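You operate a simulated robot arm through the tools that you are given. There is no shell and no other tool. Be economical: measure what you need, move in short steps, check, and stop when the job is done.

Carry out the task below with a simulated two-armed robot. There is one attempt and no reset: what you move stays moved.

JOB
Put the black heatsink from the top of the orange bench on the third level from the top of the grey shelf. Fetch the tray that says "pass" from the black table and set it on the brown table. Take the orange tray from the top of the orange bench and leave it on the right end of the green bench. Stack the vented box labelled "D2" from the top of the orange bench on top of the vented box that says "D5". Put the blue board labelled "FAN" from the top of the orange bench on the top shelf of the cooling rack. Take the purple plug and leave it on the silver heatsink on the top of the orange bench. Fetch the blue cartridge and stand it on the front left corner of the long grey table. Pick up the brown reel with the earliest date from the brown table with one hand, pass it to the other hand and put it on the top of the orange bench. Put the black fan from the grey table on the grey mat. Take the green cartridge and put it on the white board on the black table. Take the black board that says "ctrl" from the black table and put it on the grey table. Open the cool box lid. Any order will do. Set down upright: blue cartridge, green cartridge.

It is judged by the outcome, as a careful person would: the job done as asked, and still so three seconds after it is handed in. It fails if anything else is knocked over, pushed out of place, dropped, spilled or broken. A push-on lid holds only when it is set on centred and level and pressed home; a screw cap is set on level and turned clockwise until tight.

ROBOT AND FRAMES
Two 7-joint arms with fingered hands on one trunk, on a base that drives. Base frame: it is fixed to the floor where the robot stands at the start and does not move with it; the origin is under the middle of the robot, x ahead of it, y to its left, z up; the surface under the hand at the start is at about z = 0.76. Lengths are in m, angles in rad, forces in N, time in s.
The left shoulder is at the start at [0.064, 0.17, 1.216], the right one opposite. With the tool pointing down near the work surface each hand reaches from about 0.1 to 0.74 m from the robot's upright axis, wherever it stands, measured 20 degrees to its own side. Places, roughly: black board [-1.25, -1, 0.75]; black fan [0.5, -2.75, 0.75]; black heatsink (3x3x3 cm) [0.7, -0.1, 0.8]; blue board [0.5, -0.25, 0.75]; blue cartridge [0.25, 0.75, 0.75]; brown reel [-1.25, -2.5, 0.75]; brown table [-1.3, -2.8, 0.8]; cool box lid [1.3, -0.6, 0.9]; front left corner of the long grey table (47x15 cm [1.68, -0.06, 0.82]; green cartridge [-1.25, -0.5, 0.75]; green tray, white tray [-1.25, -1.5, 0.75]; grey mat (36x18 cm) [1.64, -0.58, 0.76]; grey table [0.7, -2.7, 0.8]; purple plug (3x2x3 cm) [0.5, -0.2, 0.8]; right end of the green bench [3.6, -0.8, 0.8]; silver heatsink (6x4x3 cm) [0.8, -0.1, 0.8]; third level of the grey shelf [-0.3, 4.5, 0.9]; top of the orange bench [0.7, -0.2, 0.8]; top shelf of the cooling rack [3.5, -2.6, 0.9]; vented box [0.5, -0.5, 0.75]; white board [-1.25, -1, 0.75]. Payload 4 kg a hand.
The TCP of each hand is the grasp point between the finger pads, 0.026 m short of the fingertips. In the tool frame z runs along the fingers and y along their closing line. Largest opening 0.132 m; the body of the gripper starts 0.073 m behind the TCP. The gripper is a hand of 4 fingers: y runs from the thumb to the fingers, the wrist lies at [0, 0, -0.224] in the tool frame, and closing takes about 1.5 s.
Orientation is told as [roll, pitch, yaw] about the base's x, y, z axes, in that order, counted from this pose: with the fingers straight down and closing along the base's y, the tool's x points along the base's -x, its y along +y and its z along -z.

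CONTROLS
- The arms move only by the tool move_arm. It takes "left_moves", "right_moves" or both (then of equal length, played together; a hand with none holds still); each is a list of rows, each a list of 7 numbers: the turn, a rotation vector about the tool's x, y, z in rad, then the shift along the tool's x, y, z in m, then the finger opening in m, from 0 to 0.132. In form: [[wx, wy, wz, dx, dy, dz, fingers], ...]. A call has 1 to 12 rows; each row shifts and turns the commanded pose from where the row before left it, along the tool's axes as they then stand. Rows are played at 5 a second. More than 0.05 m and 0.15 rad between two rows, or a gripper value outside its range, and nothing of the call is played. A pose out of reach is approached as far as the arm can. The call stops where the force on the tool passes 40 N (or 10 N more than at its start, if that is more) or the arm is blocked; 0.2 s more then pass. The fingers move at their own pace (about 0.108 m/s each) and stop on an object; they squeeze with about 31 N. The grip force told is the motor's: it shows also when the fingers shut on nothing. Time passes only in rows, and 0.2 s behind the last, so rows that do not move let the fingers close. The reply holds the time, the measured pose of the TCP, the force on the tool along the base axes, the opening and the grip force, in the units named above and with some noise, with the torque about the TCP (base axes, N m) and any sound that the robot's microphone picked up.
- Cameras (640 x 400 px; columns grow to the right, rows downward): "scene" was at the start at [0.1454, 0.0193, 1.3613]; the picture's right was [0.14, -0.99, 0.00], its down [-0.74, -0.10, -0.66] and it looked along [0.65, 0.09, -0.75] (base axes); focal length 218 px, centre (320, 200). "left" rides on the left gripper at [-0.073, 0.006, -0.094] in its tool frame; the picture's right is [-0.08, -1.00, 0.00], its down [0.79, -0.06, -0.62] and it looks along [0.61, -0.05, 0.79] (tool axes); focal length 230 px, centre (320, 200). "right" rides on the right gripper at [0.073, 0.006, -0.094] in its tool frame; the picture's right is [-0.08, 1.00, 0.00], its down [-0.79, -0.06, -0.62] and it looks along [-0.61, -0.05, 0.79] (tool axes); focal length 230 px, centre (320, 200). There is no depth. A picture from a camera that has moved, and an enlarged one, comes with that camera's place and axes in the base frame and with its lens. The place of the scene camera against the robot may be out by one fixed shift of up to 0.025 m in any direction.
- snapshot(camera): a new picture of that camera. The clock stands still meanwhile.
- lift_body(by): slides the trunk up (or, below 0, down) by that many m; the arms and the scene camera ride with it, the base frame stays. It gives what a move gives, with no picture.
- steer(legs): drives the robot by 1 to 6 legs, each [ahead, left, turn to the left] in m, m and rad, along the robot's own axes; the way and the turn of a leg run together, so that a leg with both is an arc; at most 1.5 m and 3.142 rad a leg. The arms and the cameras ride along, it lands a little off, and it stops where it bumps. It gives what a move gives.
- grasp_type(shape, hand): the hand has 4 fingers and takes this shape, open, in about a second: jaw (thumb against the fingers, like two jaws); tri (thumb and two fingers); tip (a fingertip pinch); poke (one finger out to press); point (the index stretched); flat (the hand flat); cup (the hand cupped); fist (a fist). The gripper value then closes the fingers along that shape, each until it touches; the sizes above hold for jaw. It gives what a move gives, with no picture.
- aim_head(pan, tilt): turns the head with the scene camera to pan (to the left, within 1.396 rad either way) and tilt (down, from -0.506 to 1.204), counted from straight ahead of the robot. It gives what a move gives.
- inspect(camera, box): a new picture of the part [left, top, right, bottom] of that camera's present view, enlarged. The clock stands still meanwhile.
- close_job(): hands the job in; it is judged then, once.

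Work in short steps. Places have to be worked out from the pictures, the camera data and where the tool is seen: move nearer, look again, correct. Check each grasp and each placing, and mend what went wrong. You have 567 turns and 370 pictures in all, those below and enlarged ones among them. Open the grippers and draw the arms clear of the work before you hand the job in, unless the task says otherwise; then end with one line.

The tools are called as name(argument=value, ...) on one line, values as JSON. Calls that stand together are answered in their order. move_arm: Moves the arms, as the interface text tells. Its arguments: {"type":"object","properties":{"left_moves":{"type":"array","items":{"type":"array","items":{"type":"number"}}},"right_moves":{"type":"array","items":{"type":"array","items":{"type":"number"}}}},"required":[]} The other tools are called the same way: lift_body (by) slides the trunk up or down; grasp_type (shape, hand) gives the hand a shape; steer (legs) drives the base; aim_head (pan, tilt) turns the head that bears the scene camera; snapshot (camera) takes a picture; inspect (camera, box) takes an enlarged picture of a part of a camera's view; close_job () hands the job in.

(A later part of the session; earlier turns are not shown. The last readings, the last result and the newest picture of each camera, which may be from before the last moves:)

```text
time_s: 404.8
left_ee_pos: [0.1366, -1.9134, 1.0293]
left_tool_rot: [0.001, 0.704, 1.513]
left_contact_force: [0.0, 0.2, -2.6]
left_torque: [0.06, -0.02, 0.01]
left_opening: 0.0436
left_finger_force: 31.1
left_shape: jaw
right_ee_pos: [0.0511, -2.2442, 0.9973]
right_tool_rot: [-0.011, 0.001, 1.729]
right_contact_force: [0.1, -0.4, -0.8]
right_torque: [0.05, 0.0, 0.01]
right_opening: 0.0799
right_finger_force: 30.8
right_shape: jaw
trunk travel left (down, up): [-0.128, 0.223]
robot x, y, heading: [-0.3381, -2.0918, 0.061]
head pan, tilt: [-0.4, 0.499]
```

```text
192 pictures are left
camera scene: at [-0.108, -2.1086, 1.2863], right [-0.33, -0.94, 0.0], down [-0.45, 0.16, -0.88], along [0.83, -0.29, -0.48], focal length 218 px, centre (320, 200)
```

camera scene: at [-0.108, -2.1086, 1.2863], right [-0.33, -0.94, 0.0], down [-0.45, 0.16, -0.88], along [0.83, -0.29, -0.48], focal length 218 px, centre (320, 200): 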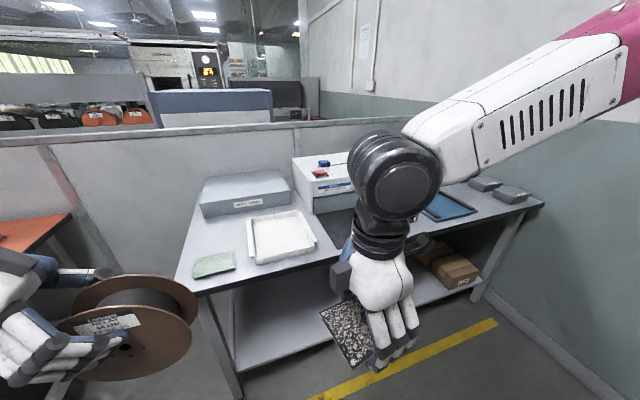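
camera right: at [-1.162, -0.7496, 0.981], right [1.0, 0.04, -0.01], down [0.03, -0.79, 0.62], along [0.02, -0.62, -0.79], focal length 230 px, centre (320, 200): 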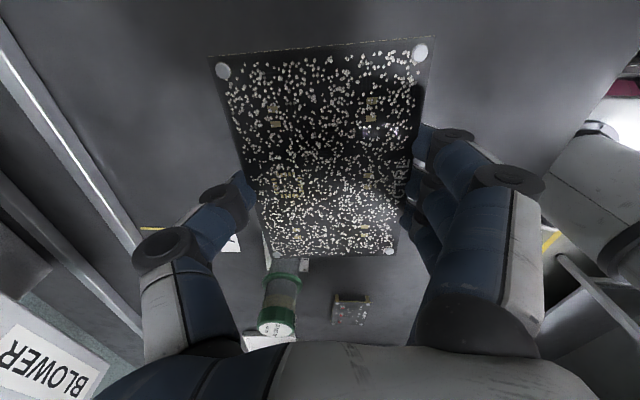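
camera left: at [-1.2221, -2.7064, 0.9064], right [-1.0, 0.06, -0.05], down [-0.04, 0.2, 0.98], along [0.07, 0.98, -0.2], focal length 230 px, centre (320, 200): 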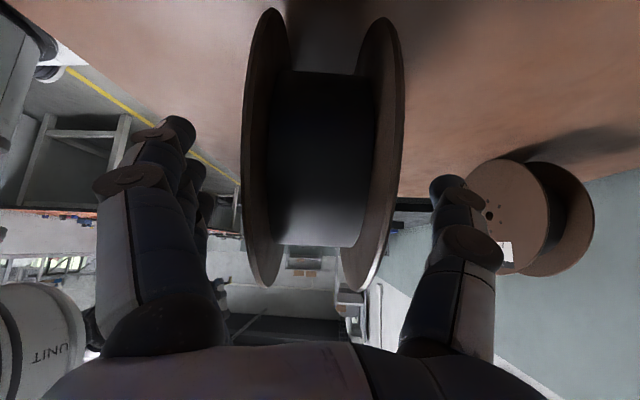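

Grey table front edge is at x≈0.42. Move closer and right to see free space and the fan.

steer(legs=[[0.1, -0.4, -0.06]])

aim_head(pan=-0.1, tilt=0.6)

snapshot(camera="scene")

snapshot(camera="right")

```text
time_s: 408.8
left_ee_pos: [0.2579, -2.3363, 1.0279]
left_tool_rot: [0.0, 0.704, 1.454]
left_contact_force: [0.0, 0.0, -2.0]
left_torque: [0.05, 0.01, 0.02]
left_opening: 0.0439
left_finger_force: 31.4
left_shape: jaw
right_ee_pos: [0.1516, -2.6607, 0.9961]
right_tool_rot: [-0.01, -0.001, 1.672]
right_contact_force: [0.3, 0.5, -0.3]
right_torque: [0.0, -0.01, -0.02]
right_opening: 0.08
right_finger_force: 31.0
right_shape: jaw
trunk travel left (down, up): [-0.128, 0.223]
robot x, y, heading: [-0.2268, -2.4903, -0.004]
head pan, tilt: [-0.4, 0.499]
```

```text
time_s: 409.6
left_ee_pos: [0.257, -2.3362, 1.0291]
left_tool_rot: [0.001, 0.705, 1.453]
left_contact_force: [0.2, -0.1, -3.2]
left_torque: [0.04, 0.0, 0.04]
left_opening: 0.0438
left_finger_force: 30.6
left_shape: jaw
right_ee_pos: [0.1504, -2.6603, 0.9981]
right_tool_rot: [-0.01, 0.001, 1.671]
right_contact_force: [-0.2, 0.5, 0.3]
right_torque: [0.0, 0.0, -0.02]
right_opening: 0.0801
right_finger_force: 30.6
right_shape: jaw
trunk travel left (down, up): [-0.128, 0.223]
robot x, y, heading: [-0.2287, -2.487, -0.003]
head pan, tilt: [-0.099, 0.6]
```

```text
191 pictures are left
camera scene: at [0.0051, -2.4887, 1.2773], right [-0.1, -1.0, 0.0], down [-0.56, 0.06, -0.83], along [0.82, -0.08, -0.56], focal length 218 px, centre (320, 200)
```

scene: 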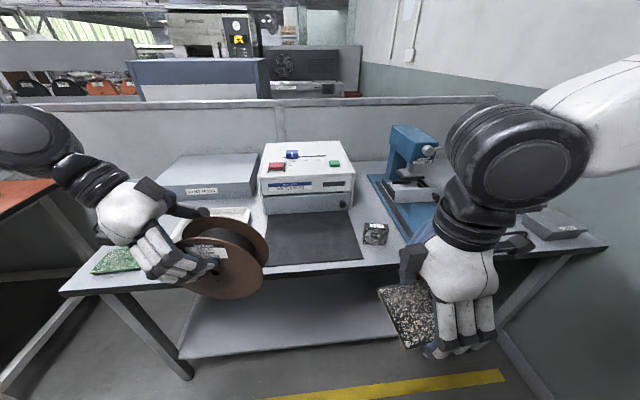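

```text
190 pictures are left
camera right: at [0.153, -2.7347, 1.0907], right [-1.0, -0.02, -0.01], down [-0.02, 0.79, 0.62], along [-0.01, 0.62, -0.79], focal length 230 px, centre (320, 200)
```

right: 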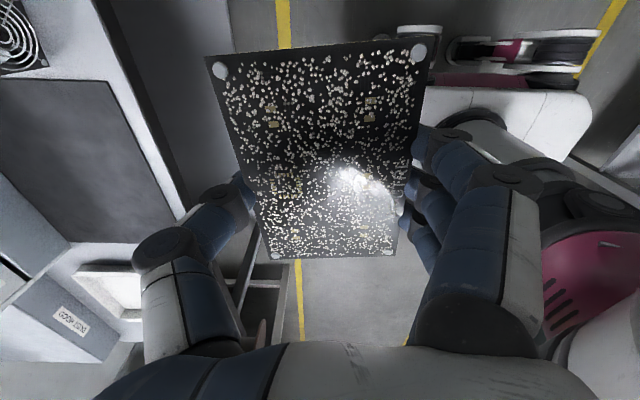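

The fan is at ≈[0.51,-2.72]. Look for free surface to the right by swinging the right hand inward.

move_arm(right_moves=[[0, 0, 0, -0.045, 0, -0.01, 0.05], [0, 0, 0, -0.045, 0, -0.01, 0.05], [0, 0, 0, -0.04, 0, 0, 0.05], [0, 0, 0, 0, 0, 0, 0.05]])

aim_head(pan=-0.5, tilt=0.6)

snapshot(camera="scene")

```text
time_s: 410.6
left_ee_pos: [0.2571, -2.3363, 1.0288]
left_tool_rot: [0.0, 0.703, 1.455]
left_contact_force: [0.2, -0.5, -1.5]
left_torque: [0.01, -0.01, -0.03]
left_opening: 0.0442
left_finger_force: 30.9
left_shape: jaw
right_ee_pos: [0.1354, -2.5315, 1.0188]
right_tool_rot: [-0.008, 0.001, 1.671]
right_contact_force: [-0.2, -0.3, -0.4]
right_torque: [-0.02, -0.02, 0.0]
right_opening: 0.0796
right_finger_force: 30.8
right_shape: jaw
trunk travel left (down, up): [-0.128, 0.223]
robot x, y, heading: [-0.2292, -2.4866, 0.001]
head pan, tilt: [-0.099, 0.6]
```

```text
time_s: 411.5
left_ee_pos: [0.2578, -2.3366, 1.0299]
left_tool_rot: [0.0, 0.704, 1.454]
left_contact_force: [0.6, 0.8, -1.9]
left_torque: [0.06, 0.0, 0.02]
left_opening: 0.0439
left_finger_force: 30.4
left_shape: jaw
right_ee_pos: [0.1371, -2.5315, 1.0183]
right_tool_rot: [-0.01, -0.001, 1.67]
right_contact_force: [-0.3, -0.5, -1.2]
right_torque: [-0.03, 0.04, -0.02]
right_opening: 0.0799
right_finger_force: 30.8
right_shape: jaw
trunk travel left (down, up): [-0.128, 0.223]
robot x, y, heading: [-0.2293, -2.4893, -0.001]
head pan, tilt: [-0.499, 0.6]
```

```text
189 pictures are left
camera scene: at [-0.0052, -2.522, 1.2772], right [-0.48, -0.88, 0.0], down [-0.5, 0.27, -0.83], along [0.72, -0.39, -0.56], focal length 218 px, centre (320, 200)
```

scene: 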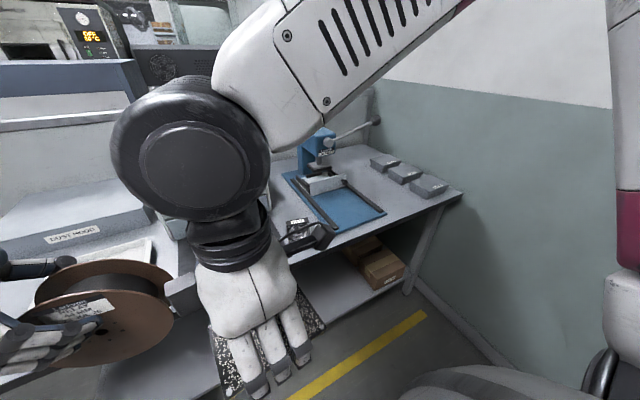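

There is bare table at ≈[0.50,-3.16] (between the press base and small boxes). Drive right 0.31 and ahead 0.2, then reach there.

steer(legs=[[0, -0.31, 0], [0.2, 0, 0]])

move_arm(right_moves=[[0, 0, 0, 0.04, -0.01, 0, 0.05], [0, 0, 0, 0.04, -0.015, 0, 0.05], [0, 0, 0, 0.04, -0.02, 0, 0.05], [0, 0, 0, 0.04, -0.02, 0, 0.05], [0, 0, 0, 0.04, -0.02, 0, 0.05], [0, 0, 0, 0.04, -0.02, 0, 0.05], [0, 0, 0, 0.035, -0.02, 0, 0.05], [0, 0, 0, 0.035, -0.01, 0, 0.05], [0, 0, 0, 0, 0, 0, 0.05]])

snapshot(camera="right")

snapshot(camera="scene")

```text
time_s: 416.0
left_ee_pos: [0.4591, -2.6483, 1.0288]
left_tool_rot: [0.002, 0.704, 1.453]
left_contact_force: [-0.2, -1.0, -2.1]
left_torque: [0.04, 0.03, -0.02]
left_opening: 0.0437
left_finger_force: 31.0
left_shape: jaw
right_ee_pos: [0.3348, -2.843, 1.0172]
right_tool_rot: [-0.008, 0.0, 1.668]
right_contact_force: [0.7, 0.6, -0.5]
right_torque: [0.02, -0.01, -0.01]
right_opening: 0.0794
right_finger_force: 30.9
right_shape: jaw
trunk travel left (down, up): [-0.128, 0.223]
robot x, y, heading: [-0.0303, -2.8001, 0.001]
head pan, tilt: [-0.499, 0.6]
```

```text
time_s: 418.0
left_ee_pos: [0.4565, -2.6463, 1.0285]
left_tool_rot: [0.001, 0.704, 1.453]
left_contact_force: [-0.7, -0.2, -2.1]
left_torque: [0.01, -0.01, 0.0]
left_opening: 0.0442
left_finger_force: 31.2
left_shape: jaw
right_ee_pos: [0.5023, -3.1383, 1.0203]
right_tool_rot: [-0.012, 0.0, 1.669]
right_contact_force: [-1.0, 0.1, -0.4]
right_torque: [0.0, -0.01, -0.02]
right_opening: 0.0794
right_finger_force: 31.4
right_shape: jaw
trunk travel left (down, up): [-0.128, 0.223]
robot x, y, heading: [-0.0289, -2.8006, -0.005]
head pan, tilt: [-0.499, 0.6]
```

```text
188 pictures are left
camera right: at [0.5028, -3.2117, 1.1137], right [-1.0, -0.02, -0.01], down [-0.02, 0.79, 0.62], along [-0.01, 0.62, -0.79], focal length 230 px, centre (320, 200)
```

right: 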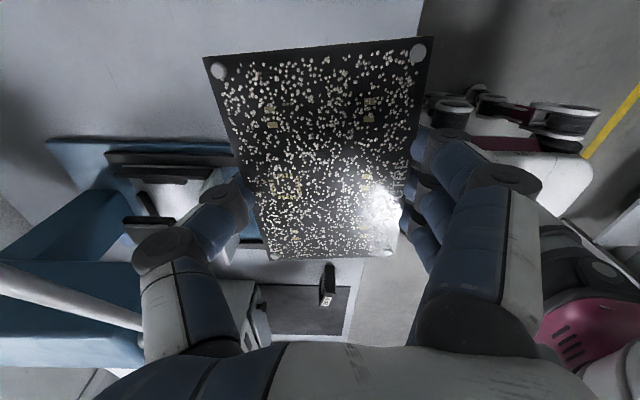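

```text
187 pictures are left
camera scene: at [0.194, -2.8324, 1.2773], right [-0.48, -0.88, 0.0], down [-0.5, 0.27, -0.83], along [0.72, -0.4, -0.56], focal length 218 px, centre (320, 200)
```

scene: 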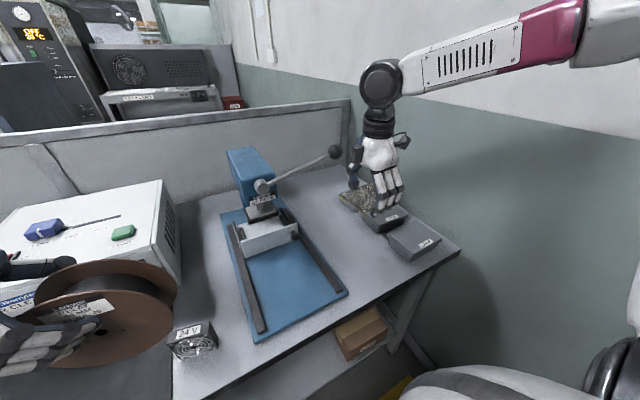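

Free zone confirmed: centre ≈[0.505,-3.155]. Align and lower.

move_arm(right_moves=[[0, 0, 0, 0.017, 0, 0.03, 0.05], [0, 0, 0, 0, 0, 0.045, 0.05], [0, 0, 0, 0, 0, 0.045, 0.05], [0, 0, 0, 0, 0, 0.045, 0.05], [0, 0, 0, 0, 0, 0.02, 0.05], [0, 0, 0, 0, 0, 0, 0.05]])

snapshot(camera="right")

inspect(camera="scene", box=[220, 120, 500, 320])

```text
time_s: 419.4
left_ee_pos: [0.4573, -2.6463, 1.0291]
left_tool_rot: [-0.001, 0.703, 1.452]
left_contact_force: [-0.2, 0.6, -2.6]
left_torque: [0.05, -0.01, 0.0]
left_opening: 0.0437
left_finger_force: 30.5
left_shape: jaw
right_ee_pos: [0.5013, -3.1548, 0.8355]
right_tool_rot: [-0.01, 0.0, 1.669]
right_contact_force: [-0.9, 0.6, -0.6]
right_torque: [0.02, 0.02, -0.01]
right_opening: 0.0789
right_finger_force: 31.2
right_shape: jaw
trunk travel left (down, up): [-0.128, 0.223]
robot x, y, heading: [-0.029, -2.7988, 0.004]
head pan, tilt: [-0.499, 0.6]
```

```text
186 pictures are left
camera right: at [0.5031, -3.2285, 0.9286], right [-1.0, -0.02, -0.01], down [-0.02, 0.79, 0.62], along [0.0, 0.62, -0.79], focal length 230 px, centre (320, 200)
```

right: 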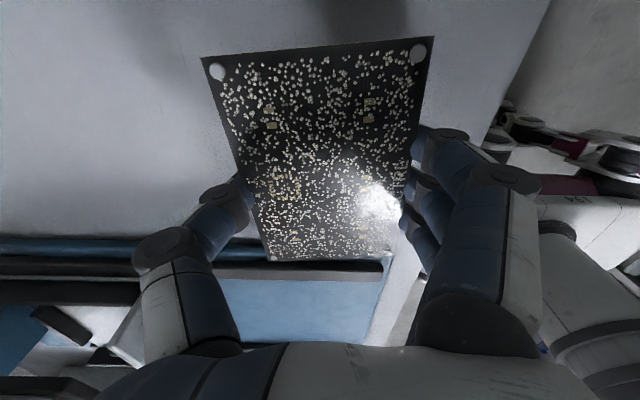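

```text
2.00 times, centred on (360, 220) of scene
camera zoom: at [0.194, -2.8327, 1.2773], right [-0.48, -0.88, 0.0], down [-0.5, 0.27, -0.83], along [0.72, -0.4, -0.56], focal length 436 px, centre (240, 160)
```

zoom: 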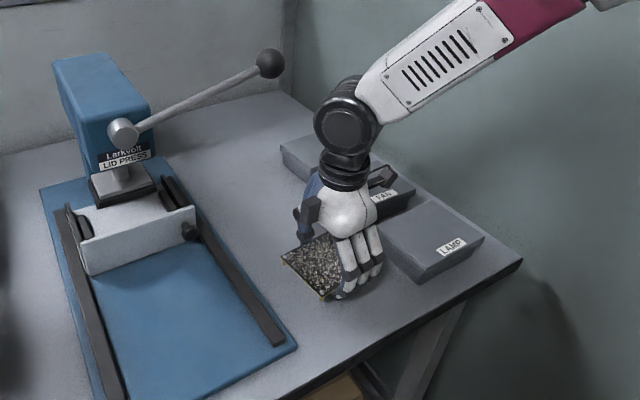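

Shift 12 mm away from the press base and lower to contact.

move_arm(right_moves=[[0, 0, 0, 0.012, 0, 0.01, 0.05], [0, 0, 0, 0, 0, 0.01, 0.05], [0, 0, 0, 0, 0, 0, 0.05]])

move_arm(right_moves=[[0, 0, 0, 0, 0, 0.004, 0.05], [0, 0, 0, 0, 0, 0.004, 0.05], [0, 0, 0, 0, 0, 0, 0.05]])

move_arm(right_moves=[[0, 0, 0, 0, 0, 0.003, 0.05], [0, 0, 0, 0, 0, 0.003, 0.05], [0, 0, 0, 0, 0, 0, 0.05]])

```text
time_s: 420.2
left_ee_pos: [0.4585, -2.6473, 1.0281]
left_tool_rot: [0.001, 0.704, 1.452]
left_contact_force: [0.0, 0.6, -1.1]
left_torque: [0.03, 0.02, 0.0]
left_opening: 0.044
left_finger_force: 31.2
left_shape: jaw
right_ee_pos: [0.5048, -3.1643, 0.8136]
right_tool_rot: [-0.011, 0.001, 1.668]
right_contact_force: [-0.6, 0.4, -0.4]
right_torque: [-0.02, -0.02, 0.03]
right_opening: 0.0792
right_finger_force: 31.0
right_shape: jaw
trunk travel left (down, up): [-0.128, 0.223]
robot x, y, heading: [-0.0322, -2.8002, 0.0]
head pan, tilt: [-0.499, 0.6]
```

```text
time_s: 421.0
left_ee_pos: [0.4569, -2.6471, 1.0291]
left_tool_rot: [0.0, 0.706, 1.453]
left_contact_force: [-0.5, -0.3, -1.8]
left_torque: [0.05, 0.02, 0.0]
left_opening: 0.0439
left_finger_force: 31.3
left_shape: jaw
right_ee_pos: [0.5049, -3.1662, 0.8071]
right_tool_rot: [-0.01, 0.0, 1.669]
right_contact_force: [-1.1, -0.4, 5.6]
right_torque: [-0.06, 0.31, 0.04]
right_opening: 0.0789
right_finger_force: 31.5
right_shape: jaw
trunk travel left (down, up): [-0.128, 0.223]
robot x, y, heading: [-0.0309, -2.7989, 0.002]
head pan, tilt: [-0.499, 0.6]
```

```text
time_s: 421.6
left_ee_pos: [0.4547, -2.6461, 1.031]
left_tool_rot: [-0.004, 0.704, 1.448]
left_contact_force: [-0.5, -0.9, -2.0]
left_torque: [-0.01, 0.02, 0.01]
left_opening: 0.044
left_finger_force: 31.3
left_shape: jaw
right_ee_pos: [0.506, -3.1659, 0.8067]
right_tool_rot: [-0.017, 0.003, 1.669]
right_contact_force: [-4.0, -2.4, 36.0]
right_torque: [-0.09, 1.74, 0.09]
right_opening: 0.0785
right_finger_force: 31.7
right_shape: jaw
trunk travel left (down, up): [-0.128, 0.223]
robot x, y, heading: [-0.0303, -2.801, 0.001]
head pan, tilt: [-0.499, 0.6]
stopped in row 3 (right hand): the force on the tool passed its limit at 42 N (the readings are from after the stop); the commanded pose is now the measured one
```

Contact. Rise 2 mm, open, and lift.

move_arm(right_moves=[[0, 0, 0, 0, 0, -0.002, 0.06], [0, 0, 0, 0, 0, 0, 0.1], [0, 0, 0, 0, 0, 0, 0.13], [0, 0, 0, 0, 0, 0, 0.13], [0, 0, 0, 0, 0, -0.03, 0.13], [0, 0, 0, 0, 0, -0.045, 0.13], [0, 0, 0, 0, 0, -0.045, 0.13], [0, 0, 0, 0, 0, -0.045, 0.13]])

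snapshot(camera="right")

```text
time_s: 422.5
left_ee_pos: [0.4589, -2.6473, 1.0257]
left_tool_rot: [0.005, 0.704, 1.455]
left_contact_force: [0.1, 0.9, -1.2]
left_torque: [0.04, 0.03, -0.01]
left_opening: 0.044
left_finger_force: 31.2
left_shape: jaw
right_ee_pos: [0.5099, -3.1651, 0.8044]
right_tool_rot: [-0.02, 0.001, 1.669]
right_contact_force: [0.4, 3.0, 12.2]
right_torque: [0.02, 0.98, -0.26]
right_opening: 0.1298
right_finger_force: 0.1
right_shape: jaw
trunk travel left (down, up): [-0.128, 0.223]
robot x, y, heading: [-0.027, -2.8015, 0.002]
head pan, tilt: [-0.499, 0.6]
stopped in row 4 (right hand): the force on the tool passed its limit at 52 N (the readings are from after the stop); the commanded pose is now the measured one
```

```text
184 pictures are left
camera right: at [0.5103, -3.2387, 0.8984], right [-1.0, -0.02, -0.02], down [-0.03, 0.79, 0.62], along [0.0, 0.62, -0.79], focal length 230 px, centre (320, 200)
```

right: 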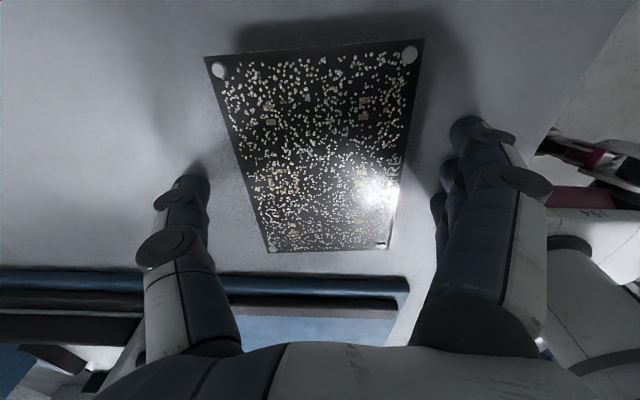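

The board is down and released. Rise.

move_arm(right_moves=[[0, 0, 0, 0, 0, -0.03, 0.13], [0, 0, 0, 0, 0, -0.045, 0.13], [0, 0, 0, 0, 0, -0.045, 0.13], [0, 0, 0, 0, 0, -0.045, 0.13], [0, 0, 0, 0, 0, 0, 0.13]])

snapshot(camera="right")

snapshot(camera="scene")

```text
time_s: 423.7
left_ee_pos: [0.4574, -2.6472, 1.028]
left_tool_rot: [0.003, 0.705, 1.455]
left_contact_force: [0.3, -0.2, -2.8]
left_torque: [0.03, 0.0, 0.0]
left_opening: 0.0441
left_finger_force: 30.8
left_shape: jaw
right_ee_pos: [0.5043, -3.1645, 0.9713]
right_tool_rot: [-0.019, 0.001, 1.67]
right_contact_force: [-0.1, 1.5, -1.1]
right_torque: [-0.05, 0.02, -0.04]
right_opening: 0.13
right_finger_force: 0.0
right_shape: jaw
trunk travel left (down, up): [-0.128, 0.223]
robot x, y, heading: [-0.0322, -2.7986, 0.001]
head pan, tilt: [-0.499, 0.6]
```

```text
183 pictures are left
camera right: at [0.5041, -3.2394, 1.065], right [-1.0, -0.02, -0.02], down [-0.03, 0.79, 0.62], along [0.0, 0.62, -0.79], focal length 230 px, centre (320, 200)
```

right: 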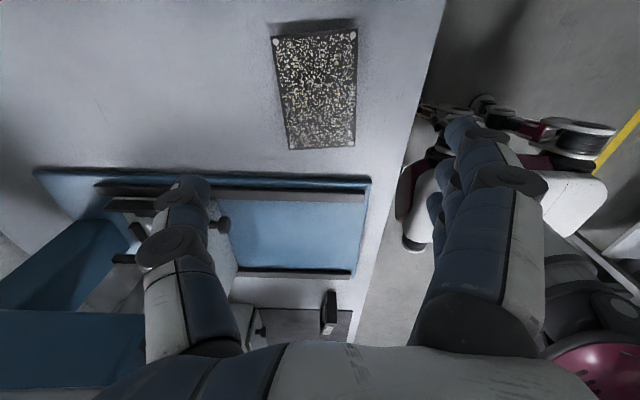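

```text
182 pictures are left
camera scene: at [0.195, -2.8319, 1.277], right [-0.48, -0.88, 0.0], down [-0.5, 0.27, -0.82], along [0.72, -0.4, -0.57], focal length 218 px, centre (320, 200)
```

scene: 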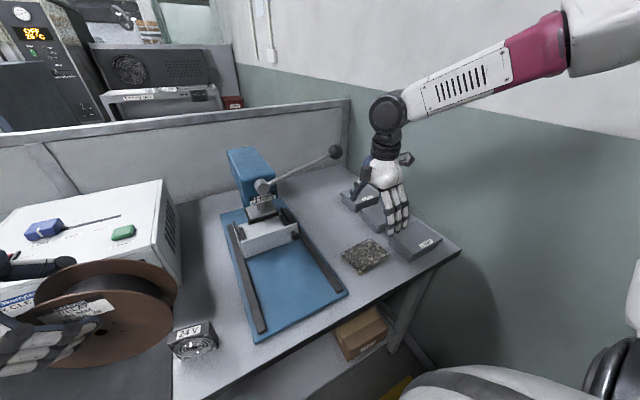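

CTRL board is on the grey table. Retract the right hand, and drive back and left to the orange bench's right end.

move_arm(right_moves=[[0, 0, 0, -0.03, 0.035, -0.01, 0.13], [0, 0, 0, -0.03, 0.035, -0.01, 0.13], [0, 0, 0, -0.03, 0.035, 0, 0.13], [0, 0, 0, -0.03, 0.035, 0, 0.13], [0, 0, 0, -0.03, 0.02, 0, 0.13]])

steer(legs=[[-0.3, 0, 0], [0, 1.45, 0], [0.12, 0.3, 0]])

aim_head(pan=0.0, tilt=0.65)

snapshot(camera="scene")

```text
time_s: 424.9
left_ee_pos: [0.458, -2.6455, 1.0283]
left_tool_rot: [0.002, 0.704, 1.453]
left_contact_force: [0.4, 0.2, -2.5]
left_torque: [0.03, -0.01, -0.01]
left_opening: 0.044
left_finger_force: 31.0
left_shape: jaw
right_ee_pos: [0.3372, -3.0311, 0.9892]
right_tool_rot: [-0.018, 0.002, 1.668]
right_contact_force: [0.3, -0.2, 0.5]
right_torque: [-0.02, -0.02, 0.0]
right_opening: 0.1303
right_finger_force: 0.1
right_shape: jaw
right hand out of reach, approached as far as the arm can: row 5
trunk travel left (down, up): [-0.128, 0.223]
robot x, y, heading: [-0.0265, -2.7981, -0.0]
head pan, tilt: [-0.499, 0.6]
```

```text
time_s: 442.4
left_ee_pos: [0.2411, -0.8677, 1.0287]
left_tool_rot: [0.0, 0.705, 1.477]
left_contact_force: [0.4, 0.7, -3.0]
left_torque: [0.03, -0.03, -0.01]
left_opening: 0.0442
left_finger_force: 30.6
left_shape: jaw
right_ee_pos: [0.1308, -1.2549, 0.9902]
right_tool_rot: [-0.017, 0.002, 1.695]
right_contact_force: [-0.2, -0.3, 0.2]
right_torque: [-0.02, 0.02, 0.02]
right_opening: 0.13
right_finger_force: 0.0
right_shape: jaw
trunk travel left (down, up): [-0.128, 0.223]
robot x, y, heading: [-0.2408, -1.0308, 0.025]
head pan, tilt: [-0.499, 0.6]
```

```text
time_s: 443.3
left_ee_pos: [0.2399, -0.8679, 1.03]
left_tool_rot: [-0.001, 0.706, 1.478]
left_contact_force: [0.0, -0.1, -3.2]
left_torque: [0.07, 0.01, 0.02]
left_opening: 0.0438
left_finger_force: 30.9
left_shape: jaw
right_ee_pos: [0.1304, -1.2562, 0.9898]
right_tool_rot: [-0.018, 0.001, 1.694]
right_contact_force: [0.2, 0.4, 0.3]
right_torque: [0.02, 0.04, 0.0]
right_opening: 0.13
right_finger_force: 0.2
right_shape: jaw
trunk travel left (down, up): [-0.128, 0.223]
robot x, y, heading: [-0.2427, -1.0369, 0.028]
head pan, tilt: [0.0, 0.649]
```

```text
181 pictures are left
camera scene: at [-0.0088, -1.0185, 1.273], right [0.02, -1.0, 0.0], down [-0.6, -0.01, -0.8], along [0.8, 0.02, -0.6], focal length 218 px, centre (320, 200)
```

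scene: 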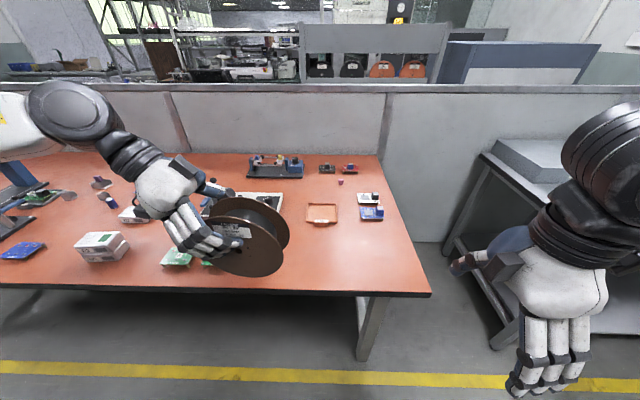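

The front-right of the bench is free. I'll do the hand-over above it: drive up, shift the reel toward the middle, and tilt the right hand 45° to meet it from the upper-right.

steer(legs=[[0.22, -0.05, -0.028]])

move_arm(left_moves=[[0, 0, 0, 0.025, -0.004, 0.021, 0.03], [0, 0, 0, 0.025, -0.004, 0.021, 0.03], [0, 0, 0, 0.026, -0.004, 0.022, 0.03], [0, 0, 0, 0, 0, 0, 0.03], [0, 0, 0, 0, 0, 0, 0.03], [0, 0, 0, 0, 0, 0, 0.03], [0, 0, 0, 0, 0, 0, 0.03], [0, 0, 0, 0, 0, 0, 0.03]], right_moves=[[0, 0, 0.109, 0, 0, 0, 0.13], [0, 0, 0.109, 0, 0, 0, 0.13], [0, -0.131, 0, 0, 0, 0, 0.13], [0, -0.131, 0, 0, 0, 0, 0.13], [0, -0.131, 0, 0, 0, 0, 0.13], [0, -0.131, 0, 0, 0, 0, 0.13], [0, -0.131, 0, 0, 0, 0, 0.13], [0, -0.13, 0, 0, 0, 0, 0.13]])

snapshot(camera="scene")

snapshot(camera="right")

```text
time_s: 445.0
left_ee_pos: [0.4645, -0.9309, 1.0296]
left_tool_rot: [0.002, 0.702, 1.45]
left_contact_force: [0.2, -0.4, -1.9]
left_torque: [0.01, -0.01, 0.01]
left_opening: 0.0442
left_finger_force: 30.9
left_shape: jaw
right_ee_pos: [0.3432, -1.3155, 0.9899]
right_tool_rot: [-0.019, 0.001, 1.666]
right_contact_force: [0.6, -0.3, 0.1]
right_torque: [0.0, 0.03, -0.02]
right_opening: 0.1298
right_finger_force: 0.1
right_shape: jaw
trunk travel left (down, up): [-0.128, 0.223]
robot x, y, heading: [-0.0179, -1.0801, -0.001]
head pan, tilt: [0.0, 0.649]
```

```text
time_s: 446.8
left_ee_pos: [0.4639, -1.0312, 1.0282]
left_tool_rot: [0.001, 0.703, 1.447]
left_contact_force: [-0.1, 0.1, -2.7]
left_torque: [0.02, -0.02, 0.0]
left_opening: 0.044
left_finger_force: 31.2
left_shape: jaw
right_ee_pos: [0.346, -1.3161, 0.9915]
right_tool_rot: [-0.024, -0.788, 1.466]
right_contact_force: [-0.2, 0.4, -0.9]
right_torque: [0.01, 0.04, 0.02]
right_opening: 0.1303
right_finger_force: 0.0
right_shape: jaw
right hand out of reach, approached as far as the arm can: row 4
trunk travel left (down, up): [-0.128, 0.223]
robot x, y, heading: [-0.023, -1.0823, -0.002]
head pan, tilt: [0.0, 0.649]
```

```text
180 pictures are left
camera scene: at [0.2098, -1.074, 1.273], right [0.0, -1.0, 0.0], down [-0.6, 0.0, -0.8], along [0.8, 0.0, -0.6], focal length 218 px, centre (320, 200)
```

scene: 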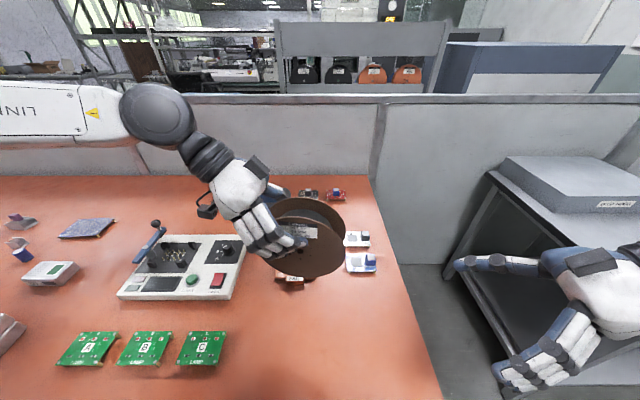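

```text
179 pictures are left
camera right: at [0.3262, -1.4325, 1.0057], right [-0.98, 0.18, 0.04], down [0.06, 0.11, 0.99], along [0.17, 0.98, -0.12], focal length 230 px, centre (320, 200)
```

right: 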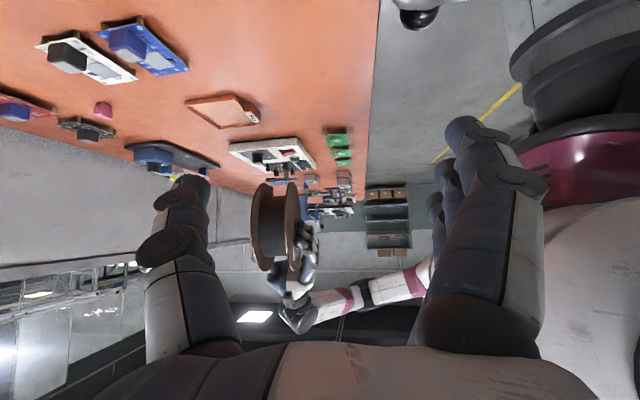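

Both hands are oriented as planned. Bring the right hand to its pre-grasp point next to the reel.

move_arm(right_moves=[[0, 0, 0, -0.0374, -0.0177, 0.0111, 0.13], [0, 0, 0, -0.0374, -0.0177, 0.0111, 0.13], [0, 0, 0, -0.0374, -0.0177, 0.0111, 0.13], [0, 0, 0, -0.0374, -0.0177, 0.0111, 0.13], [0, 0, 0, -0.0374, -0.0177, 0.0111, 0.13], [0, 0, 0, 0, 0, 0, 0.13]])

snapshot(camera="right")

snapshot(camera="scene")

```text
time_s: 448.2
left_ee_pos: [0.4635, -1.0329, 1.029]
left_tool_rot: [0.001, 0.704, 1.45]
left_contact_force: [-0.2, -0.6, -1.4]
left_torque: [0.02, 0.01, -0.01]
left_opening: 0.044
left_finger_force: 31.2
left_shape: jaw
right_ee_pos: [0.4526, -1.1554, 1.0867]
right_tool_rot: [-0.024, -0.789, 1.466]
right_contact_force: [0.6, -0.1, 0.2]
right_torque: [0.0, 0.0, 0.0]
right_opening: 0.1301
right_finger_force: 0.1
right_shape: jaw
trunk travel left (down, up): [-0.128, 0.223]
robot x, y, heading: [-0.0196, -1.0789, 0.0]
head pan, tilt: [0.0, 0.649]
```

```text
178 pictures are left
camera right: at [0.4324, -1.2726, 1.1004], right [-0.98, 0.18, 0.04], down [0.06, 0.11, 0.99], along [0.17, 0.98, -0.12], focal length 230 px, centre (320, 200)
```

right: 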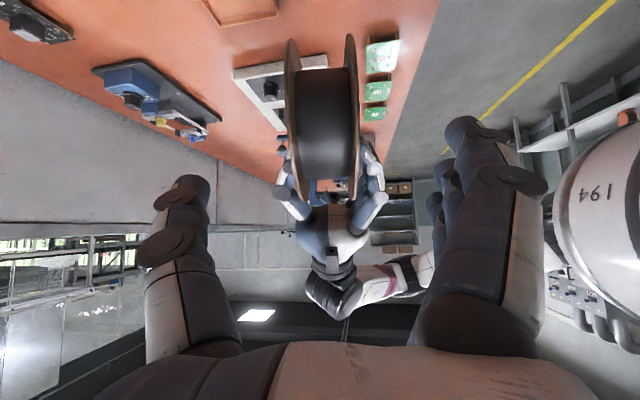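

```text
177 pictures are left
camera scene: at [0.2096, -1.0743, 1.273], right [0.0, -1.0, 0.0], down [-0.6, 0.0, -0.8], along [0.8, 0.0, -0.6], focal length 218 px, centre (320, 200)
```

scene: 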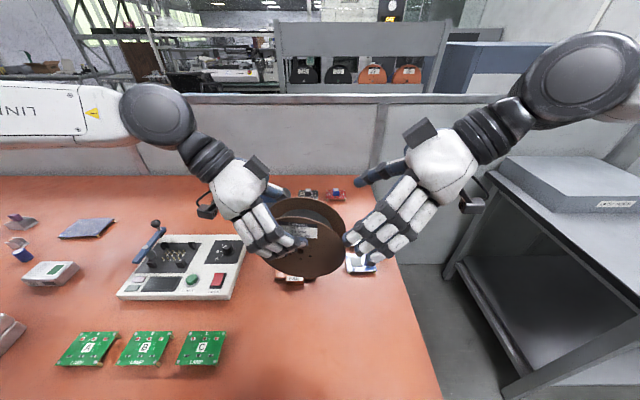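

Beautifully aligned. To keep clear of the left fingers, advance only 5.7 cm, then check.

move_arm(right_moves=[[0, 0, 0, 0, -0.002, 0.03, 0.13], [0, 0, 0, 0, 0, 0.027, 0.13], [0, 0, 0, 0, 0, 0, 0.13]])

snapshot(camera="right")

inspect(camera="scene", box=[180, 100, 500, 300])

```text
time_s: 449.0
left_ee_pos: [0.4642, -1.031, 1.0283]
left_tool_rot: [-0.001, 0.703, 1.449]
left_contact_force: [0.1, 1.2, -2.0]
left_torque: [0.06, 0.02, 0.02]
left_opening: 0.0441
left_finger_force: 31.2
left_shape: jaw
right_ee_pos: [0.4614, -1.1153, 1.0481]
right_tool_rot: [-0.025, -0.79, 1.466]
right_contact_force: [0.3, -0.1, 0.8]
right_torque: [-0.02, -0.04, 0.0]
right_opening: 0.1302
right_finger_force: 0.0
right_shape: jaw
trunk travel left (down, up): [-0.128, 0.223]
robot x, y, heading: [-0.0225, -1.08, -0.008]
head pan, tilt: [0.0, 0.649]
```

```text
176 pictures are left
camera right: at [0.4412, -1.2326, 1.062], right [-0.98, 0.18, 0.04], down [0.06, 0.11, 0.99], along [0.17, 0.98, -0.12], focal length 230 px, centre (320, 200)
```

right: 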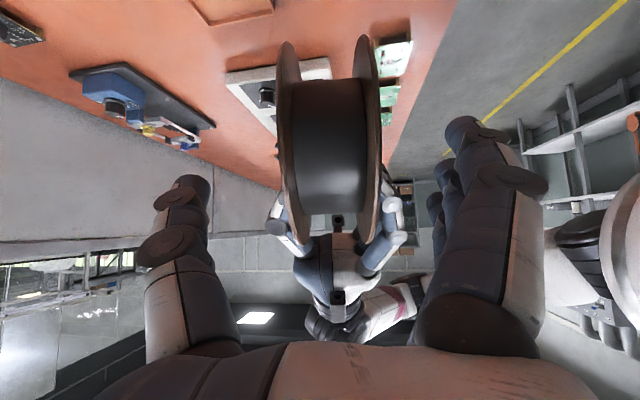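

```text
2.00 times, centred on (340, 200) of scene
camera zoom: at [0.2097, -1.074, 1.273], right [0.0, -1.0, 0.0], down [-0.6, 0.0, -0.8], along [0.8, 0.0, -0.6], focal length 436 px, centre (280, 200)
```

zoom: 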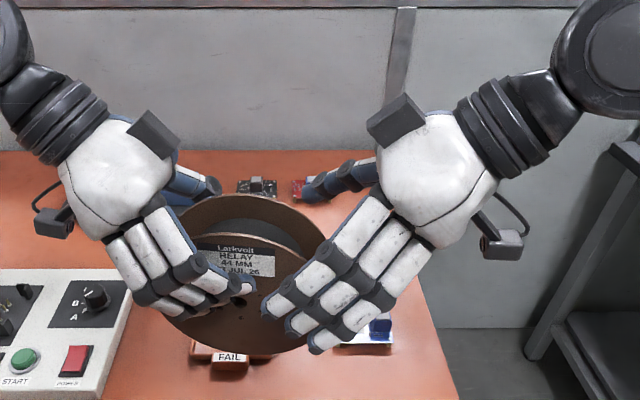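

Close the right hand on the reel.

move_arm(right_moves=[[0, 0, 0, 0, 0, 0, 0.1], [0, 0, 0, 0, 0, 0, 0.06], [0, 0, 0, 0, 0, 0, 0.03], [0, 0, 0, 0, 0, 0, 0.03], [0, 0, 0, 0, 0, 0, 0.03], [0, 0, 0, 0, 0, 0, 0.03]])

inspect(camera="scene", box=[180, 100, 500, 300])

snapshot(camera="right")

```text
time_s: 450.4
left_ee_pos: [0.4649, -1.0308, 1.0282]
left_tool_rot: [0.001, 0.705, 1.449]
left_contact_force: [8.2, -2.3, -1.2]
left_torque: [0.01, -0.05, 0.41]
left_opening: 0.0439
left_finger_force: 30.9
left_shape: jaw
right_ee_pos: [0.4611, -1.1148, 1.0468]
right_tool_rot: [-0.025, -0.788, 1.467]
right_contact_force: [-7.8, 2.0, -0.4]
right_torque: [-0.01, 0.15, 0.22]
right_opening: 0.0457
right_finger_force: 31.3
right_shape: jaw
trunk travel left (down, up): [-0.128, 0.223]
robot x, y, heading: [-0.0201, -1.0817, -0.007]
head pan, tilt: [0.0, 0.649]
```

```text
2.00 times, centred on (340, 200) of scene
camera zoom: at [0.2098, -1.0738, 1.273], right [0.0, -1.0, 0.0], down [-0.6, 0.0, -0.8], along [0.8, 0.0, -0.6], focal length 436 px, centre (280, 200)
```

zoom: 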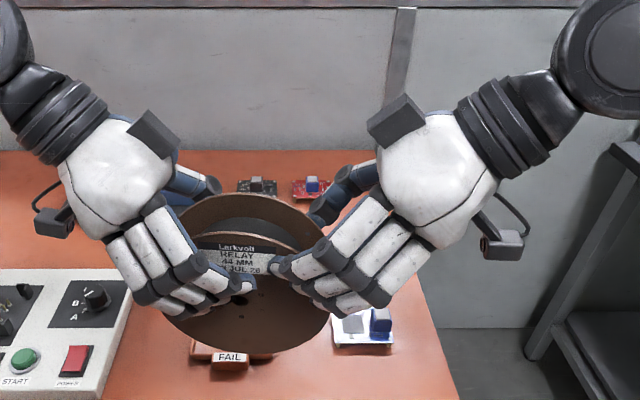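

```text
173 pictures are left
camera right: at [0.441, -1.2326, 1.0619], right [-0.98, 0.18, 0.04], down [0.06, 0.11, 0.99], along [0.17, 0.98, -0.12], focal length 230 px, centre (320, 200)
```

right: 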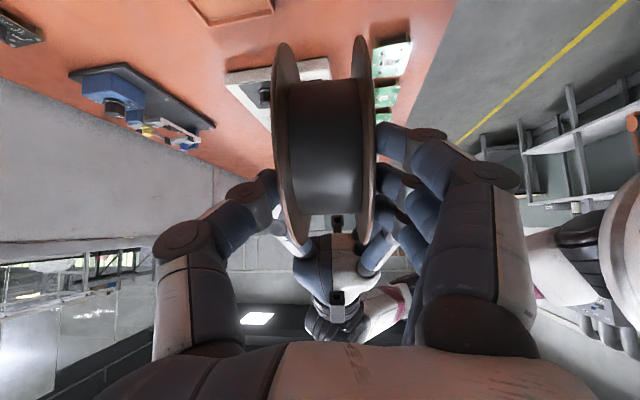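

Both hands hold it. Release the left hand and withdraw it.

move_arm(left_moves=[[0, 0, 0, 0, 0, 0, 0.06], [0, 0, 0, 0, 0, 0, 0.1], [0, 0, 0, 0, 0, 0, 0.13], [0, 0, 0, 0, 0, 0, 0.13], [0, 0, 0, 0, 0, -0.04, 0.13], [0, 0, 0, 0, 0, -0.045, 0.13], [0, 0, 0, 0, 0, -0.045, 0.13], [0, 0, 0, 0, 0, -0.03, 0.13]])

snapshot(camera="scene")

```text
time_s: 452.2
left_ee_pos: [0.477, -0.9273, 1.1522]
left_tool_rot: [0.003, 0.706, 1.448]
left_contact_force: [-0.2, 0.5, 0.4]
left_torque: [-0.02, 0.01, 0.01]
left_opening: 0.1298
left_finger_force: 0.1
left_shape: jaw
right_ee_pos: [0.4608, -1.1152, 1.0479]
right_tool_rot: [-0.024, -0.786, 1.465]
right_contact_force: [-0.1, 0.5, 1.0]
right_torque: [-0.14, 0.03, 0.01]
right_opening: 0.0454
right_finger_force: 30.9
right_shape: jaw
trunk travel left (down, up): [-0.128, 0.223]
robot x, y, heading: [-0.0192, -1.0816, 0.001]
head pan, tilt: [0.0, 0.649]
```

```text
172 pictures are left
camera scene: at [0.2098, -1.0737, 1.273], right [0.0, -1.0, 0.0], down [-0.6, 0.0, -0.8], along [0.8, 0.0, -0.6], focal length 218 px, centre (320, 200)
```

scene: 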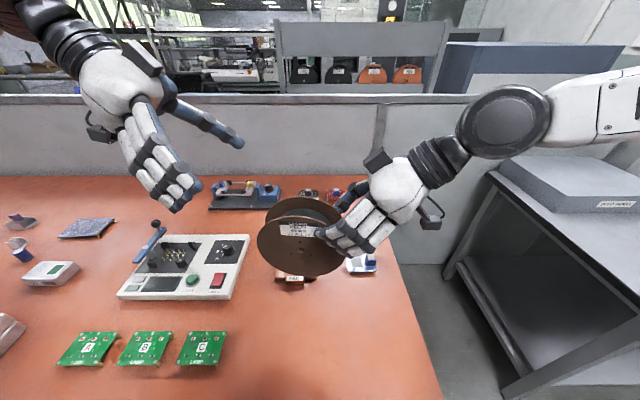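

Handed over. Lower the reel toward [0.42,-1.12] on the free front-right of the bench.

move_arm(right_moves=[[0, 0, 0, 0.039, 0.01, 0.0175, 0.03], [0, 0, 0, 0.039, 0.01, 0.0175, 0.03], [0, 0, 0, 0.039, 0.01, 0.0175, 0.03], [0, 0, 0, 0.02, 0.01, 0.009, 0.03], [0, 0, 0, 0, 0, 0, 0.03]])

snapshot(camera="scene")

snapshot(camera="right")

```text
time_s: 453.4
left_ee_pos: [0.4768, -0.9273, 1.1523]
left_tool_rot: [0.0, 0.704, 1.45]
left_contact_force: [0.5, -0.4, -0.3]
left_torque: [0.02, 0.0, 0.0]
left_opening: 0.13
left_finger_force: 0.0
left_shape: jaw
right_ee_pos: [0.416, -1.1657, 0.9043]
right_tool_rot: [-0.023, -0.788, 1.467]
right_contact_force: [-0.5, 0.1, -0.5]
right_torque: [-0.15, 0.02, -0.01]
right_opening: 0.0451
right_finger_force: 30.9
right_shape: jaw
trunk travel left (down, up): [-0.128, 0.223]
robot x, y, heading: [-0.0204, -1.0817, -0.004]
head pan, tilt: [0.0, 0.649]
```

```text
171 pictures are left
camera scene: at [0.2098, -1.0739, 1.273], right [0.0, -1.0, 0.0], down [-0.6, 0.0, -0.8], along [0.8, 0.0, -0.6], focal length 218 px, centre (320, 200)
```

scene: 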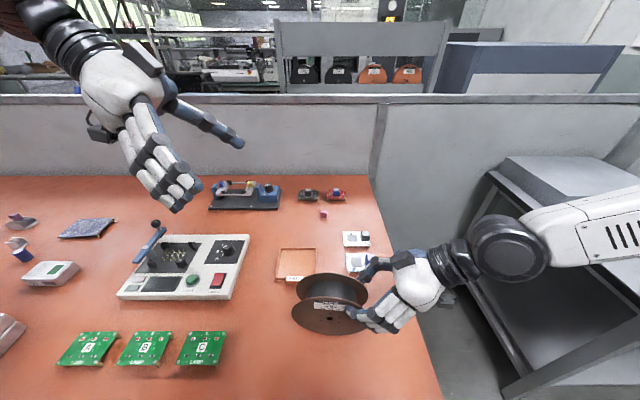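

```text
170 pictures are left
camera right: at [0.3965, -1.2832, 0.9188], right [-0.98, 0.18, 0.04], down [0.06, 0.11, 0.99], along [0.17, 0.98, -0.12], focal length 230 px, centre (320, 200)
```

right: 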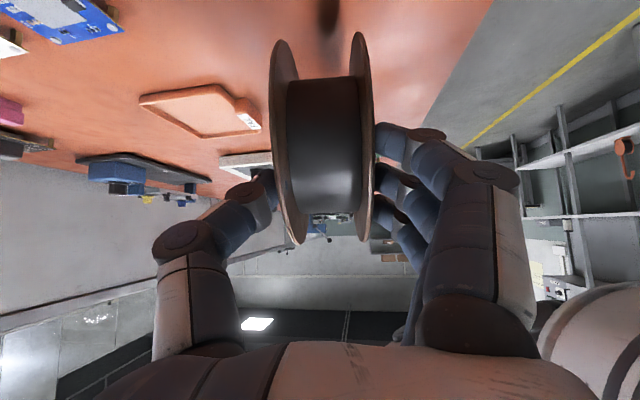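

Lower in small steps to contact.

move_arm(right_moves=[[0, 0, 0, 0.0071, 0, 0.0071, 0.03], [0, 0, 0, 0.0035, 0, 0.0035, 0.03], [0, 0, 0, 0, 0, 0, 0.03]])

move_arm(right_moves=[[0, 0, 0, 0.0028, 0, 0.0028, 0.03], [0, 0, 0, 0.0028, 0, 0.0028, 0.03], [0, 0, 0, 0, 0, 0, 0.03]])

move_arm(right_moves=[[0, 0, 0, 0.0021, 0, 0.0021, 0.03], [0, 0, 0, 0, 0, 0, 0.03]])

```text
time_s: 454.2
left_ee_pos: [0.4767, -0.9277, 1.1515]
left_tool_rot: [0.0, 0.704, 1.449]
left_contact_force: [-0.2, -0.1, 0.1]
left_torque: [0.0, 0.04, 0.01]
left_opening: 0.1299
left_finger_force: 0.1
left_shape: jaw
right_ee_pos: [0.4169, -1.1658, 0.8891]
right_tool_rot: [-0.025, -0.787, 1.466]
right_contact_force: [0.8, 0.6, 0.3]
right_torque: [-0.16, 0.01, 0.02]
right_opening: 0.0449
right_finger_force: 30.5
right_shape: jaw
trunk travel left (down, up): [-0.128, 0.223]
robot x, y, heading: [-0.018, -1.0797, -0.005]
head pan, tilt: [0.0, 0.649]
```

```text
time_s: 455.0
left_ee_pos: [0.4774, -0.9289, 1.1508]
left_tool_rot: [0.0, 0.703, 1.448]
left_contact_force: [-0.2, 0.5, 0.3]
left_torque: [-0.02, 0.01, -0.03]
left_opening: 0.13
left_finger_force: 0.2
left_shape: jaw
right_ee_pos: [0.418, -1.1658, 0.8823]
right_tool_rot: [-0.028, -0.789, 1.467]
right_contact_force: [0.5, 0.3, 0.9]
right_torque: [-0.04, 0.08, 0.05]
right_opening: 0.0449
right_finger_force: 31.2
right_shape: jaw
trunk travel left (down, up): [-0.128, 0.223]
robot x, y, heading: [-0.0199, -1.0819, -0.005]
head pan, tilt: [0.0, 0.649]
```

```text
time_s: 455.6
left_ee_pos: [0.4758, -0.9288, 1.154]
left_tool_rot: [-0.002, 0.705, 1.446]
left_contact_force: [0.5, 0.4, -0.1]
left_torque: [-0.02, 0.0, -0.02]
left_opening: 0.13
left_finger_force: 0.1
left_shape: jaw
right_ee_pos: [0.4178, -1.1655, 0.881]
right_tool_rot: [-0.029, -0.79, 1.47]
right_contact_force: [0.1, -5.6, 16.1]
right_torque: [0.19, 0.13, 0.05]
right_opening: 0.0454
right_finger_force: 31.2
right_shape: jaw
trunk travel left (down, up): [-0.128, 0.223]
robot x, y, heading: [-0.025, -1.0826, -0.002]
head pan, tilt: [0.0, 0.649]
```

Contact. Relieve 1 mm and open gently.

move_arm(right_moves=[[0, 0, 0, -0.0009, 0, -0.0009, 0.03], [0, 0, 0, 0, 0, 0, 0.05], [0, 0, 0, 0, 0, 0, 0.07], [0, 0, 0, 0, 0, 0, 0.1], [0, 0, 0, 0, 0, 0, 0.13], [0, 0, 0, 0, 0, 0, 0.13]])

snapshot(camera="scene")

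snapshot(camera="right")

```text
time_s: 457.0
left_ee_pos: [0.4774, -0.927, 1.1534]
left_tool_rot: [0.0, 0.703, 1.449]
left_contact_force: [-0.2, 0.2, 0.0]
left_torque: [0.01, -0.01, -0.02]
left_opening: 0.1298
left_finger_force: 0.2
left_shape: jaw
right_ee_pos: [0.4175, -1.1652, 0.8806]
right_tool_rot: [-0.024, -0.786, 1.465]
right_contact_force: [-0.1, 0.1, -0.2]
right_torque: [-0.01, -0.01, 0.02]
right_opening: 0.13
right_finger_force: 0.0
right_shape: jaw
trunk travel left (down, up): [-0.128, 0.223]
robot x, y, heading: [-0.0214, -1.0825, -0.003]
head pan, tilt: [0.0, 0.649]
```

```text
169 pictures are left
camera scene: at [0.2097, -1.0738, 1.273], right [0.0, -1.0, 0.0], down [-0.6, 0.0, -0.8], along [0.8, 0.0, -0.6], focal length 218 px, centre (320, 200)
```

scene: 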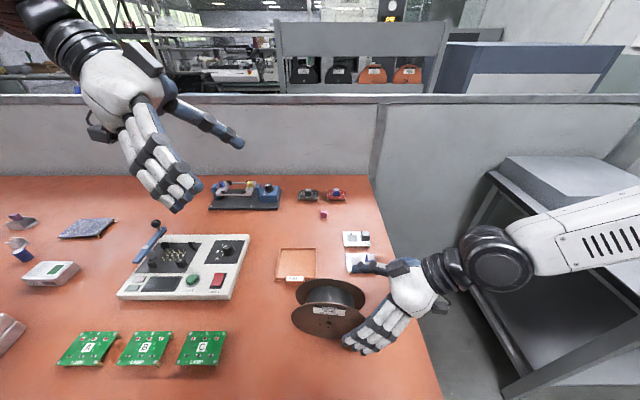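

```text
168 pictures are left
camera right: at [0.3984, -1.2816, 0.8948], right [-0.98, 0.18, 0.04], down [0.06, 0.11, 0.99], along [0.17, 0.98, -0.12], focal length 230 px, centre (320, 200)
```

right: 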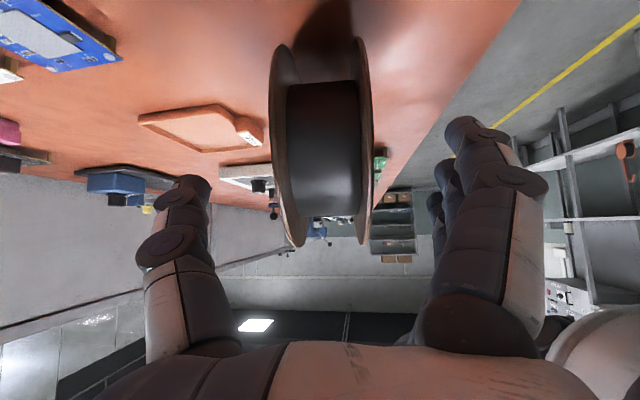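

Reel stands. Withdraw the right hand along its axis and check it stays put.

move_arm(right_moves=[[0, 0, 0, 0, 0, -0.04, 0.13], [0, 0, 0, 0, 0, -0.045, 0.13], [0, 0, 0, 0, 0, -0.045, 0.13], [0, 0, 0, -0.03, 0, -0.03, 0.13], [0, 0, 0, 0, 0, 0, 0.13]])

snapshot(camera="scene")

```text
time_s: 458.2
left_ee_pos: [0.478, -0.9276, 1.1514]
left_tool_rot: [-0.001, 0.704, 1.449]
left_contact_force: [0.1, 0.4, 0.3]
left_torque: [0.0, 0.02, 0.0]
left_opening: 0.1299
left_finger_force: 0.1
left_shape: jaw
right_ee_pos: [0.4046, -1.2578, 1.0141]
right_tool_rot: [-0.024, -0.789, 1.465]
right_contact_force: [0.1, -0.3, 0.4]
right_torque: [0.0, -0.01, -0.01]
right_opening: 0.1299
right_finger_force: 0.0
right_shape: jaw
trunk travel left (down, up): [-0.128, 0.223]
robot x, y, heading: [-0.0216, -1.0797, -0.003]
head pan, tilt: [0.0, 0.649]
```

```text
167 pictures are left
camera scene: at [0.2099, -1.0741, 1.2729], right [0.0, -1.0, 0.0], down [-0.6, 0.0, -0.8], along [0.8, 0.0, -0.6], focal length 218 px, centre (320, 200)
```

scene: 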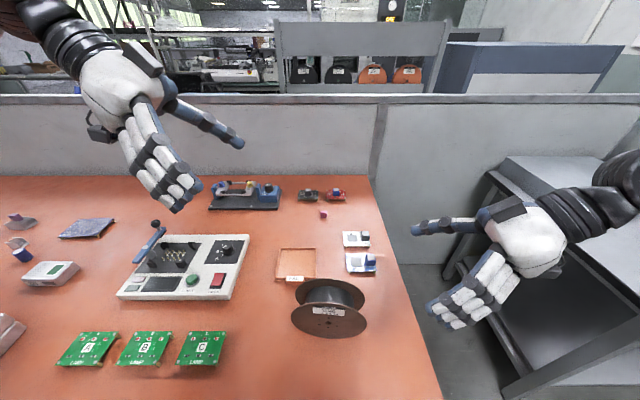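

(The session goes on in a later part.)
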